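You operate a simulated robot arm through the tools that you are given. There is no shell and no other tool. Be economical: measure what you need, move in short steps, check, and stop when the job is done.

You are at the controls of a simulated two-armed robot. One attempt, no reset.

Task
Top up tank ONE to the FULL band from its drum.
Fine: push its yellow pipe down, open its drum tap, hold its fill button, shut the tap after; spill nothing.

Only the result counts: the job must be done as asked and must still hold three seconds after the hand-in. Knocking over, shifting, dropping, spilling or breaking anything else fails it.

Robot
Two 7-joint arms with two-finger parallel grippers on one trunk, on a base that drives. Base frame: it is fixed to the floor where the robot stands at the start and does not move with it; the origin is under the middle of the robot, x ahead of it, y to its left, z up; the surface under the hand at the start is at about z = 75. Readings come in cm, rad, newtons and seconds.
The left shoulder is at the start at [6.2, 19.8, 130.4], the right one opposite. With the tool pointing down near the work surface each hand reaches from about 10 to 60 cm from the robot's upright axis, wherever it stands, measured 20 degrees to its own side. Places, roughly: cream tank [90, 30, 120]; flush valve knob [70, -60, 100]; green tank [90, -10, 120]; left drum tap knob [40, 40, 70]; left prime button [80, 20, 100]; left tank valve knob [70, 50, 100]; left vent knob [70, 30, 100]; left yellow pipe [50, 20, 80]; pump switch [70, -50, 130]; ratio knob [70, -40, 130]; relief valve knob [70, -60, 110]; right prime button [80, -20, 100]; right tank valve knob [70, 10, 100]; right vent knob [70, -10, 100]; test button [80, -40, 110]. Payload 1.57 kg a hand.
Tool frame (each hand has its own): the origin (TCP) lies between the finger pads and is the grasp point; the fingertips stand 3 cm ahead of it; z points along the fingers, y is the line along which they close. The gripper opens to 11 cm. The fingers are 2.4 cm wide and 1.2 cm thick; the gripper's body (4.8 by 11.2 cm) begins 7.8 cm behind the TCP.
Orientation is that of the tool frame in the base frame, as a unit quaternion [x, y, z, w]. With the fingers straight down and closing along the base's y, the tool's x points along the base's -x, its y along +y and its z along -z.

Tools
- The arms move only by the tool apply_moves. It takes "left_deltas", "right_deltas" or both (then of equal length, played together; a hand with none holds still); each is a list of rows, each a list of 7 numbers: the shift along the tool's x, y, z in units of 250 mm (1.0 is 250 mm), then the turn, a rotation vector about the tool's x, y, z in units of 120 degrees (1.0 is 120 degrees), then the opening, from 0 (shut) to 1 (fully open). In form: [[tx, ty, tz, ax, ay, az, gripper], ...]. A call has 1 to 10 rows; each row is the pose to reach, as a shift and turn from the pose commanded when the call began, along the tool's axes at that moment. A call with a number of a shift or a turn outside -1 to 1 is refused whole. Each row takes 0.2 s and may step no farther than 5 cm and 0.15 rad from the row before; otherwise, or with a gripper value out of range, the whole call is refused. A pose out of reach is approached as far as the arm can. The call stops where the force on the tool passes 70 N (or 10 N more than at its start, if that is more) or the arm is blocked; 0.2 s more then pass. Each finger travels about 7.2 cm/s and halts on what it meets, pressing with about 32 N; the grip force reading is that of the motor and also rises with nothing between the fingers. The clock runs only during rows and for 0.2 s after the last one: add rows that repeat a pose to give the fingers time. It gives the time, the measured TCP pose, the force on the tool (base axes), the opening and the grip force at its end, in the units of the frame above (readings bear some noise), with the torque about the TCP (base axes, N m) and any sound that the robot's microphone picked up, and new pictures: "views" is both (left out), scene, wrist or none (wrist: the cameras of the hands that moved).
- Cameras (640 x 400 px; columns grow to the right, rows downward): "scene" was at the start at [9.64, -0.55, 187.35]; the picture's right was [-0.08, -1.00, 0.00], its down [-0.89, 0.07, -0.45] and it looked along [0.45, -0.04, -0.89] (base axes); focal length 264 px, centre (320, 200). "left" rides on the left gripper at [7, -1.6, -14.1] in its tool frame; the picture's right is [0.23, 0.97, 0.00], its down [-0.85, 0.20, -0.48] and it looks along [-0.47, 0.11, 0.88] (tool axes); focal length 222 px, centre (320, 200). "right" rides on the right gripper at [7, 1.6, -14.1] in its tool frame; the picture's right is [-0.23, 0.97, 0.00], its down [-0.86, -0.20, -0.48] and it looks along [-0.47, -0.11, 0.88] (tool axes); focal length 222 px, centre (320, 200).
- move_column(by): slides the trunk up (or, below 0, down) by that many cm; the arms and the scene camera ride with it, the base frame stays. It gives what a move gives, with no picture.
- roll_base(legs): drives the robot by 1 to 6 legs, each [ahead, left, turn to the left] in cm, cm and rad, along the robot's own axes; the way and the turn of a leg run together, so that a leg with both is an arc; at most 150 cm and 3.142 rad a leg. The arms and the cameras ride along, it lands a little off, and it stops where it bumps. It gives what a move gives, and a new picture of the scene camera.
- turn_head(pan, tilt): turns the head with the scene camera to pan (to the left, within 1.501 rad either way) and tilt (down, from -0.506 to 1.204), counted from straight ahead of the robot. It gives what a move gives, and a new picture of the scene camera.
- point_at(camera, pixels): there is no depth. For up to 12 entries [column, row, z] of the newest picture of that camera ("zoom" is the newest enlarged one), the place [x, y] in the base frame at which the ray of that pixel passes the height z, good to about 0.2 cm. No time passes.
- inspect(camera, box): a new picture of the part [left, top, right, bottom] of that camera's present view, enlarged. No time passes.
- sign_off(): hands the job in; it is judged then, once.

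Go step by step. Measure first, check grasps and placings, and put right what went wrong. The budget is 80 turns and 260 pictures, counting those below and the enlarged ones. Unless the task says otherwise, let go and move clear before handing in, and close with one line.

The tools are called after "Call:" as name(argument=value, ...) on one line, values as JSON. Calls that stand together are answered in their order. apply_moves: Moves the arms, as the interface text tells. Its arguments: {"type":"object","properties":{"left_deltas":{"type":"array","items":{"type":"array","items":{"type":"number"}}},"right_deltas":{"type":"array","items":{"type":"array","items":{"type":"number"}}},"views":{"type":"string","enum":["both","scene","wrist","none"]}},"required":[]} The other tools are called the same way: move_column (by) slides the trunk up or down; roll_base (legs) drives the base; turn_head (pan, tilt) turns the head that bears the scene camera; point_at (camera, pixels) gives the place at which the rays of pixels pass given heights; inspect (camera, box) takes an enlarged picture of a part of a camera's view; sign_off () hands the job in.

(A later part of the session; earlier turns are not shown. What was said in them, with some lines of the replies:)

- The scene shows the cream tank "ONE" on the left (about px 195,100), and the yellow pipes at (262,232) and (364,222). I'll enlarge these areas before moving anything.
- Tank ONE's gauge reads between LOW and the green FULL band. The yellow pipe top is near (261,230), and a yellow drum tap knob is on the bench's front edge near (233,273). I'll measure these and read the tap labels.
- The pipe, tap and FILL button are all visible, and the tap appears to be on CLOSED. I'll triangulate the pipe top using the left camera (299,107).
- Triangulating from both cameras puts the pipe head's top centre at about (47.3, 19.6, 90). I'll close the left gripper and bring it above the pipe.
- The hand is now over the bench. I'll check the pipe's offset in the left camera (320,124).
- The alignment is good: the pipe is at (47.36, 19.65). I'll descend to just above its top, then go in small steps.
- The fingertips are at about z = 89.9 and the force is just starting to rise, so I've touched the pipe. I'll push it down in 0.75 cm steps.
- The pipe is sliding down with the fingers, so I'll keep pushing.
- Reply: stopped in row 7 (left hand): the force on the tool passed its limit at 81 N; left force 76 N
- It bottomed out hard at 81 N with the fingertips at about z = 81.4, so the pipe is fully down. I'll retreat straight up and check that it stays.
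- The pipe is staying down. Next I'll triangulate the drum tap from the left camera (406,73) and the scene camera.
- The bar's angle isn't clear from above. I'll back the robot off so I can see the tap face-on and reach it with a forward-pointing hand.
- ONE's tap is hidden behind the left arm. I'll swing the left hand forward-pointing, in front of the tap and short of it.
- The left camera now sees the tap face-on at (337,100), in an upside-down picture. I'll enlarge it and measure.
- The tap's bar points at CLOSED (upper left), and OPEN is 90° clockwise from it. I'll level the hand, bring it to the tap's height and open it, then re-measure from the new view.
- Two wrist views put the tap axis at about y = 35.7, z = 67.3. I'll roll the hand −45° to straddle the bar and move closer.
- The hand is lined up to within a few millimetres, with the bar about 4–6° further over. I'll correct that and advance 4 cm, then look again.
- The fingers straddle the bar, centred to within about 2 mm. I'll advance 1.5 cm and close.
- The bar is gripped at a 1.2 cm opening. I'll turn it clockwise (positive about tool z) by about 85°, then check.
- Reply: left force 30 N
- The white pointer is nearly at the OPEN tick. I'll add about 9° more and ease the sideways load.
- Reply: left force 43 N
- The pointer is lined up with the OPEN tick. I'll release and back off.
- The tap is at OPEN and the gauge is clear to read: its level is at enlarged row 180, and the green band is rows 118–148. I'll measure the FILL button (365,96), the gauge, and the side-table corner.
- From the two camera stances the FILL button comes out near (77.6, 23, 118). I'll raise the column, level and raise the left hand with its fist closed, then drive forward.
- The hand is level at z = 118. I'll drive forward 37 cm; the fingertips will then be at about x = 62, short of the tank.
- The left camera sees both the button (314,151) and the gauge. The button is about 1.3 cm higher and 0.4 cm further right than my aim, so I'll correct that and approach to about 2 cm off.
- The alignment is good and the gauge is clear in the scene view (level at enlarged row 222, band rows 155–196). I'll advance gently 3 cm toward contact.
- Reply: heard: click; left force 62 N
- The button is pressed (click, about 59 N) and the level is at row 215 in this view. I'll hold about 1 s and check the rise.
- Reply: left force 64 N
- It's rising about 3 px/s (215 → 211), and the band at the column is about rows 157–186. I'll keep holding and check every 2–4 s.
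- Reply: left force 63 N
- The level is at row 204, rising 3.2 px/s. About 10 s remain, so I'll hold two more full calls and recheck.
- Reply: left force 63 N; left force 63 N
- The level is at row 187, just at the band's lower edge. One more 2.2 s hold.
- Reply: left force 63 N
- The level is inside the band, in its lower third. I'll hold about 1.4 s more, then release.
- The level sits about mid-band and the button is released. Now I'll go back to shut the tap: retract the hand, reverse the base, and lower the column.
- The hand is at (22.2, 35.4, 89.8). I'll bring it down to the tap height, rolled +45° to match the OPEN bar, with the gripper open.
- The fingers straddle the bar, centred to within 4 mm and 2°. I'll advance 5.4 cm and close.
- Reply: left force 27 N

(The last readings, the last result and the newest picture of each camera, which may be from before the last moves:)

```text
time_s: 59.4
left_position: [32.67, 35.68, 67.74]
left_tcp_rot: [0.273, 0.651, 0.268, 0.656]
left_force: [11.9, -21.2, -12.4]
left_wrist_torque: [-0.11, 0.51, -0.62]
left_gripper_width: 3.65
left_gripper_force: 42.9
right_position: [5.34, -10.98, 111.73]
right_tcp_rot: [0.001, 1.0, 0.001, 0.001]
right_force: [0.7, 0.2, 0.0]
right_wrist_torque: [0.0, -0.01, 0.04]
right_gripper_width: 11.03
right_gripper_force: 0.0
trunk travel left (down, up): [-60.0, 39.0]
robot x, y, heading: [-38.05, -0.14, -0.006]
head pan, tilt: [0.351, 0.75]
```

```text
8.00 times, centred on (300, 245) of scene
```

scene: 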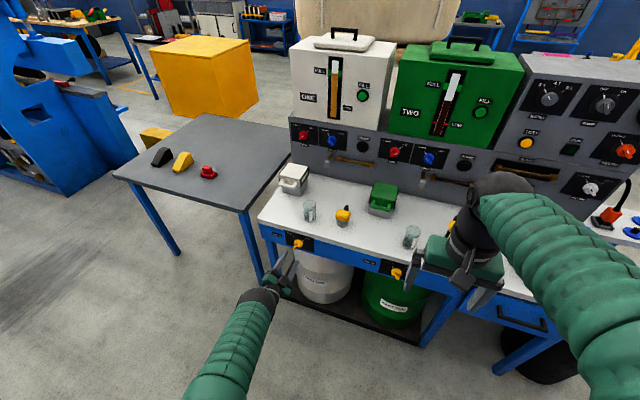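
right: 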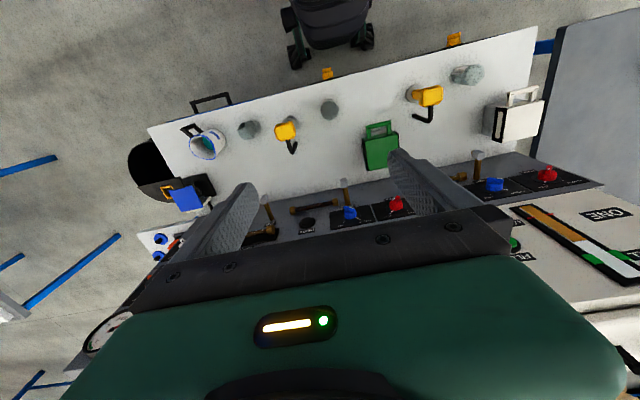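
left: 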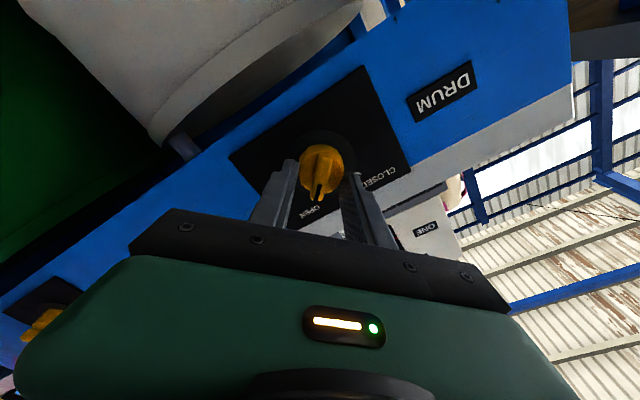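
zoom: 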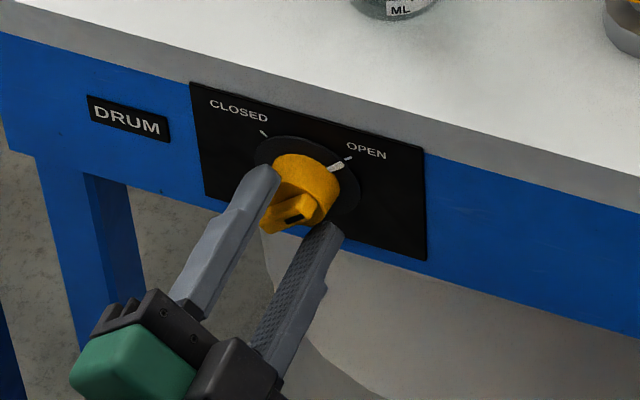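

It gripped the round barrel (3.65 cm) rather than the bar because I went about 0.5 cm too deep. I'll reopen, back off 0.7 cm, and close on the bar.

Call:
apply_moves(left_deltas=[[0, 0, 0, 0, 0, 0, 0.4], [0, 0, 0, 0, 0, 0, 0.5], [0, 0, -0.03, 0, 0, 0, 0.5], [0, 0, -0.03, 0, 0, 0, 0.3], [0, 0, -0.03, 0, 0, 0, 0.15], [0, 0, -0.03, 0, 0, 0, 0], [0, 0, -0.03, 0, 0, 0, 0], [0, 0, -0.03, 0, 0, 0, 0]], views="wrist")

Call:
inspect(camera="scene", box=[260, 220, 340, 270])

```text
time_s: 61.2
left_position: [31.3, 36.14, 67.23]
left_tcp_rot: [0.268, 0.654, 0.267, 0.655]
left_force: [-1.4, 5.6, -0.8]
left_wrist_torque: [0.01, -0.19, 0.01]
left_gripper_width: 1.08
left_gripper_force: 28.9
right_position: [5.17, -10.46, 111.88]
right_tcp_rot: [0.002, 1.0, -0.001, 0.002]
right_force: [0.3, -0.2, 0.6]
right_wrist_torque: [-0.01, 0.03, -0.02]
right_gripper_width: 11.02
right_gripper_force: 0.1
trunk travel left (down, up): [-60.0, 39.0]
robot x, y, heading: [-37.56, -0.14, -0.007]
head pan, tilt: [0.351, 0.75]
```

left: 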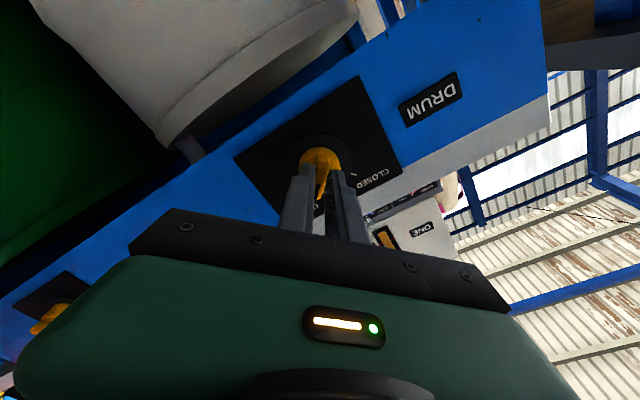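

```text
8.00 times, centred on (300, 245) of scene
```

zoom: 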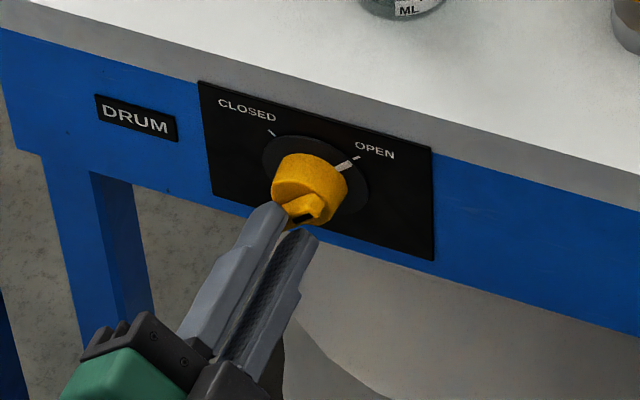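

The bar is gripped now, at 1.1 cm. I'll turn it counter-clockwise by 84°, then check.

Call:
apply_moves(left_deltas=[[0, 0, 0, 0, 0, -0.07, 0], [0, 0, 0, 0, 0, -0.14, 0], [0, 0, 0, 0, 0, -0.21, 0], [0, 0, 0, 0, 0, -0.28, 0], [0, 0, 0, 0, 0, -0.35, 0], [0, 0, 0, 0, 0, -0.42, 0], [0, 0, 0, 0, 0, -0.49, 0], [0, 0, 0, 0, 0, -0.56, 0], [0, 0, 0, 0, 0, -0.63, 0], [0, 0, 0, 0, 0, -0.7, 0]], views="wrist")

Call:
inspect(camera="scene", box=[260, 220, 340, 270])

```text
time_s: 63.4
left_position: [31.09, 35.77, 67.25]
left_tcp_rot: [-0.237, 0.667, -0.24, 0.665]
left_force: [-13.1, -11.6, -6.7]
left_wrist_torque: [0.01, 0.03, -0.12]
left_gripper_width: 1.1
left_gripper_force: 28.4
right_position: [5.13, -10.75, 111.82]
right_tcp_rot: [0.003, 1.0, 0.0, 0.003]
right_force: [0.2, 0.5, -0.1]
right_wrist_torque: [-0.01, -0.02, -0.03]
right_gripper_width: 10.99
right_gripper_force: 0.2
trunk travel left (down, up): [-60.0, 39.0]
robot x, y, heading: [-37.93, -0.17, -0.002]
head pan, tilt: [0.351, 0.75]
```

left: 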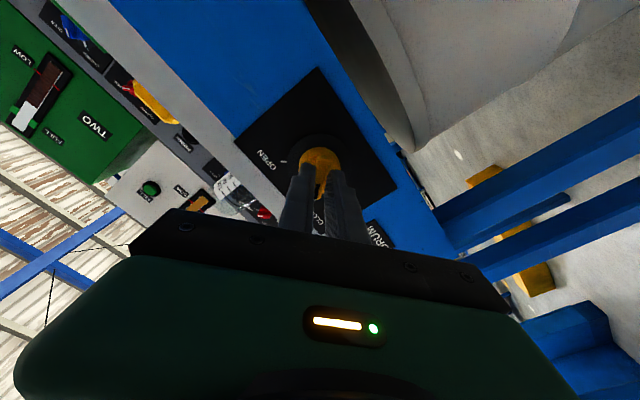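

```text
8.00 times, centred on (300, 245) of scene
```

zoom: 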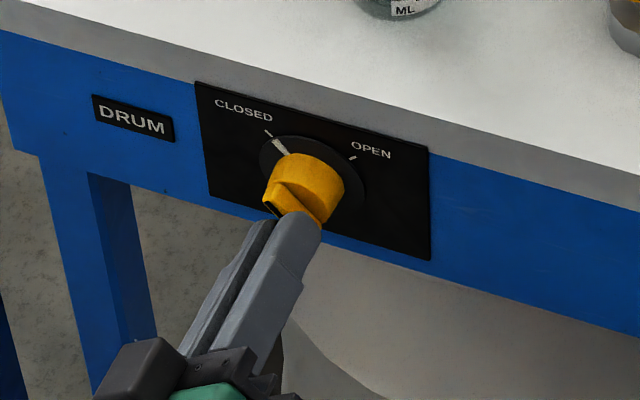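

The hand is at −39.5° roll, against about −49° when the tap was originally closed. I'll turn another 10°.

Call:
apply_moves(left_deltas=[[0, 0, 0, 0, 0, -0.045, 0], [0, 0, 0, 0, 0, -0.088, 0], [0, 0, 0, 0, 0, -0.088, 0]], views="wrist")

Call:
inspect(camera="scene", box=[260, 220, 340, 270])

```text
time_s: 64.2
left_position: [31.38, 35.76, 67.31]
left_tcp_rot: [-0.296, 0.643, -0.3, 0.64]
left_force: [-10.7, -13.3, -6.1]
left_wrist_torque: [0.73, 0.59, -0.76]
left_gripper_width: 1.25
left_gripper_force: 29.5
right_position: [5.17, -10.72, 111.86]
right_tcp_rot: [0.002, 1.0, 0.0, 0.001]
right_force: [-0.3, -0.9, 0.1]
right_wrist_torque: [0.0, -0.03, -0.01]
right_gripper_width: 10.99
right_gripper_force: 0.0
trunk travel left (down, up): [-60.0, 39.0]
robot x, y, heading: [-38.46, 0.07, -0.0]
head pan, tilt: [0.351, 0.75]
```

left: 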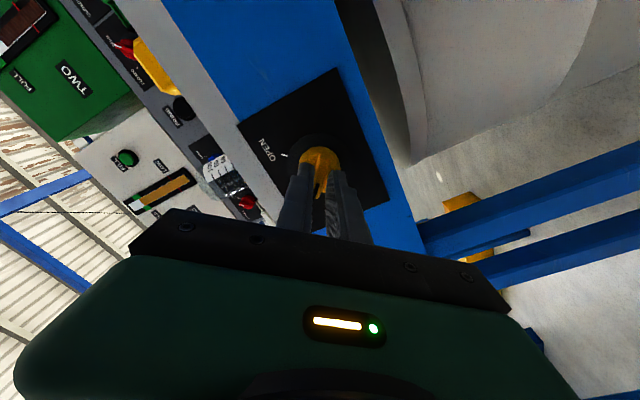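

```text
8.00 times, centred on (300, 245) of scene
```

zoom: 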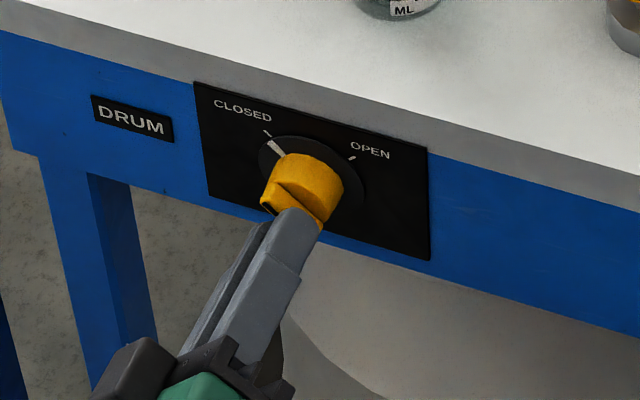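

The torque rose to 0.73 N·m, so the tap is at its CLOSED stop, and the pointer is on the CLOSED tick. I'll release and back off.

Call:
apply_moves(left_deltas=[[0, 0, 0, 0, 0, 0, 0.15], [0, 0, 0, 0, 0, 0, 0.3], [0, 0, 0, 0, 0, 0, 0.4], [0, 0, -0.1, 0, 0, 0, 0.4], [0, 0, -0.25, 0, 0, 0, 0.4], [0, 0, -0.42, 0, 0, 0, 0.4]], views="both")

Call:
inspect(camera="scene", box=[260, 220, 340, 270])

Call:
inspect(camera="scene", box=[300, 45, 370, 89])

Call:
inspect(camera="scene", box=[270, 160, 430, 260])

Call:
inspect(camera="left", box=[220, 60, 420, 185])

```text
time_s: 65.6
left_position: [20.83, 36.01, 67.36]
left_tcp_rot: [-0.297, 0.641, -0.3, 0.641]
left_force: [-0.3, -0.8, -0.2]
left_wrist_torque: [-0.01, -0.03, 0.02]
left_gripper_width: 4.37
left_gripper_force: 0.0
right_position: [4.95, -10.6, 111.86]
right_tcp_rot: [0.002, 1.0, 0.0, 0.002]
right_force: [-0.1, -0.1, -0.3]
right_wrist_torque: [0.0, -0.02, 0.01]
right_gripper_width: 10.98
right_gripper_force: 0.3
trunk travel left (down, up): [-60.0, 39.0]
robot x, y, heading: [-37.7, -0.15, -0.01]
head pan, tilt: [0.351, 0.75]
```

scene: 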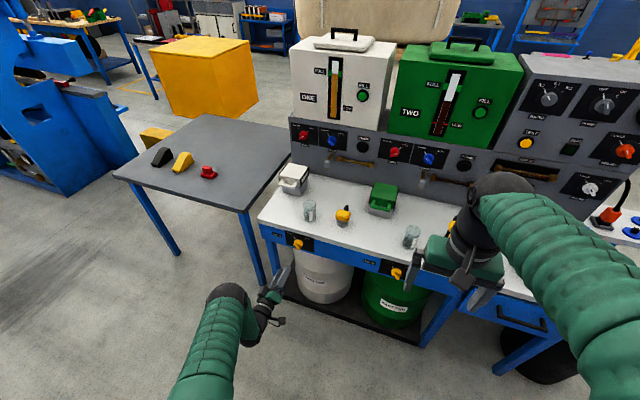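
left: 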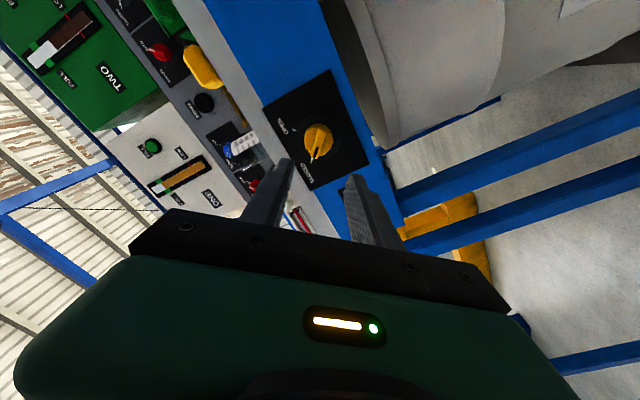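

```text
8.00 times, centred on (300, 245) of scene
```

zoom: 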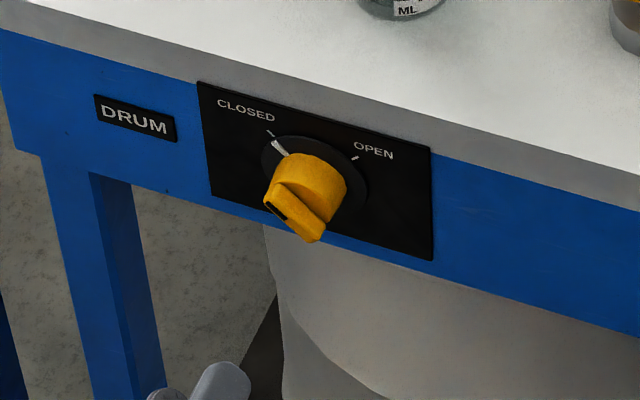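

```text
9.09 times, centred on (335, 67) of scene
```

zoom: 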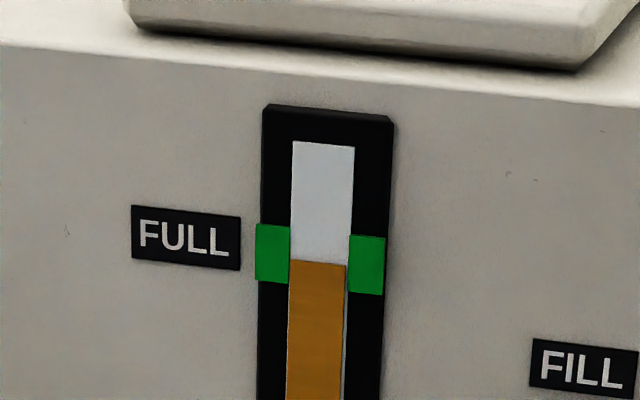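

```text
4.00 times, centred on (350, 210) of scene
```

zoom: 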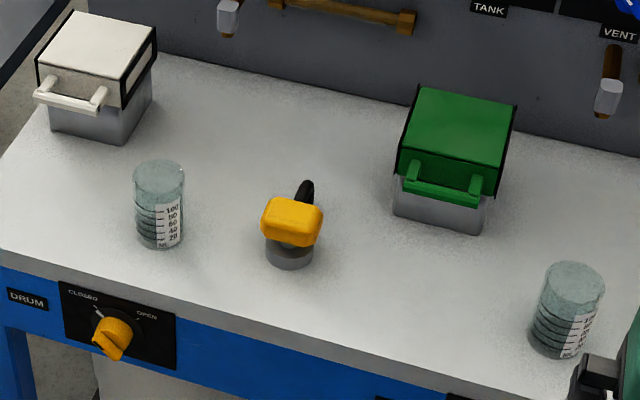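

```text
3.20 times, centred on (320, 122) of left
```

zoom: 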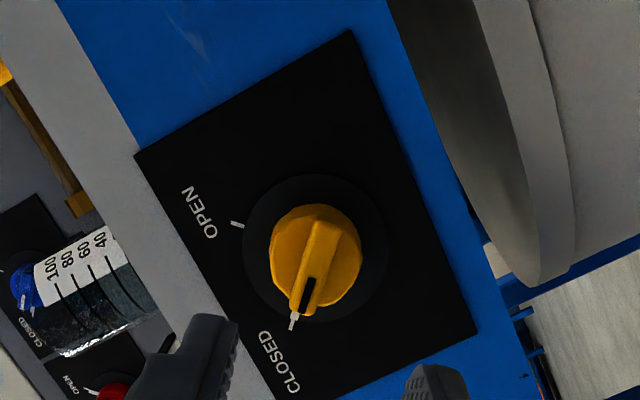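

The tap is at CLOSED, the pipe is down, and tank ONE's level has stayed about 40% up the FULL band for 16 s since release. Both hands are clear and I see no spill, so I'm handing in.

Call:
sign_off()

```text
The job is handed in.
```

Tank ONE is filled to the FULL band from its drum: the yellow pipe is down, the tap is shut again, I saw no spill, and the job is handed in.
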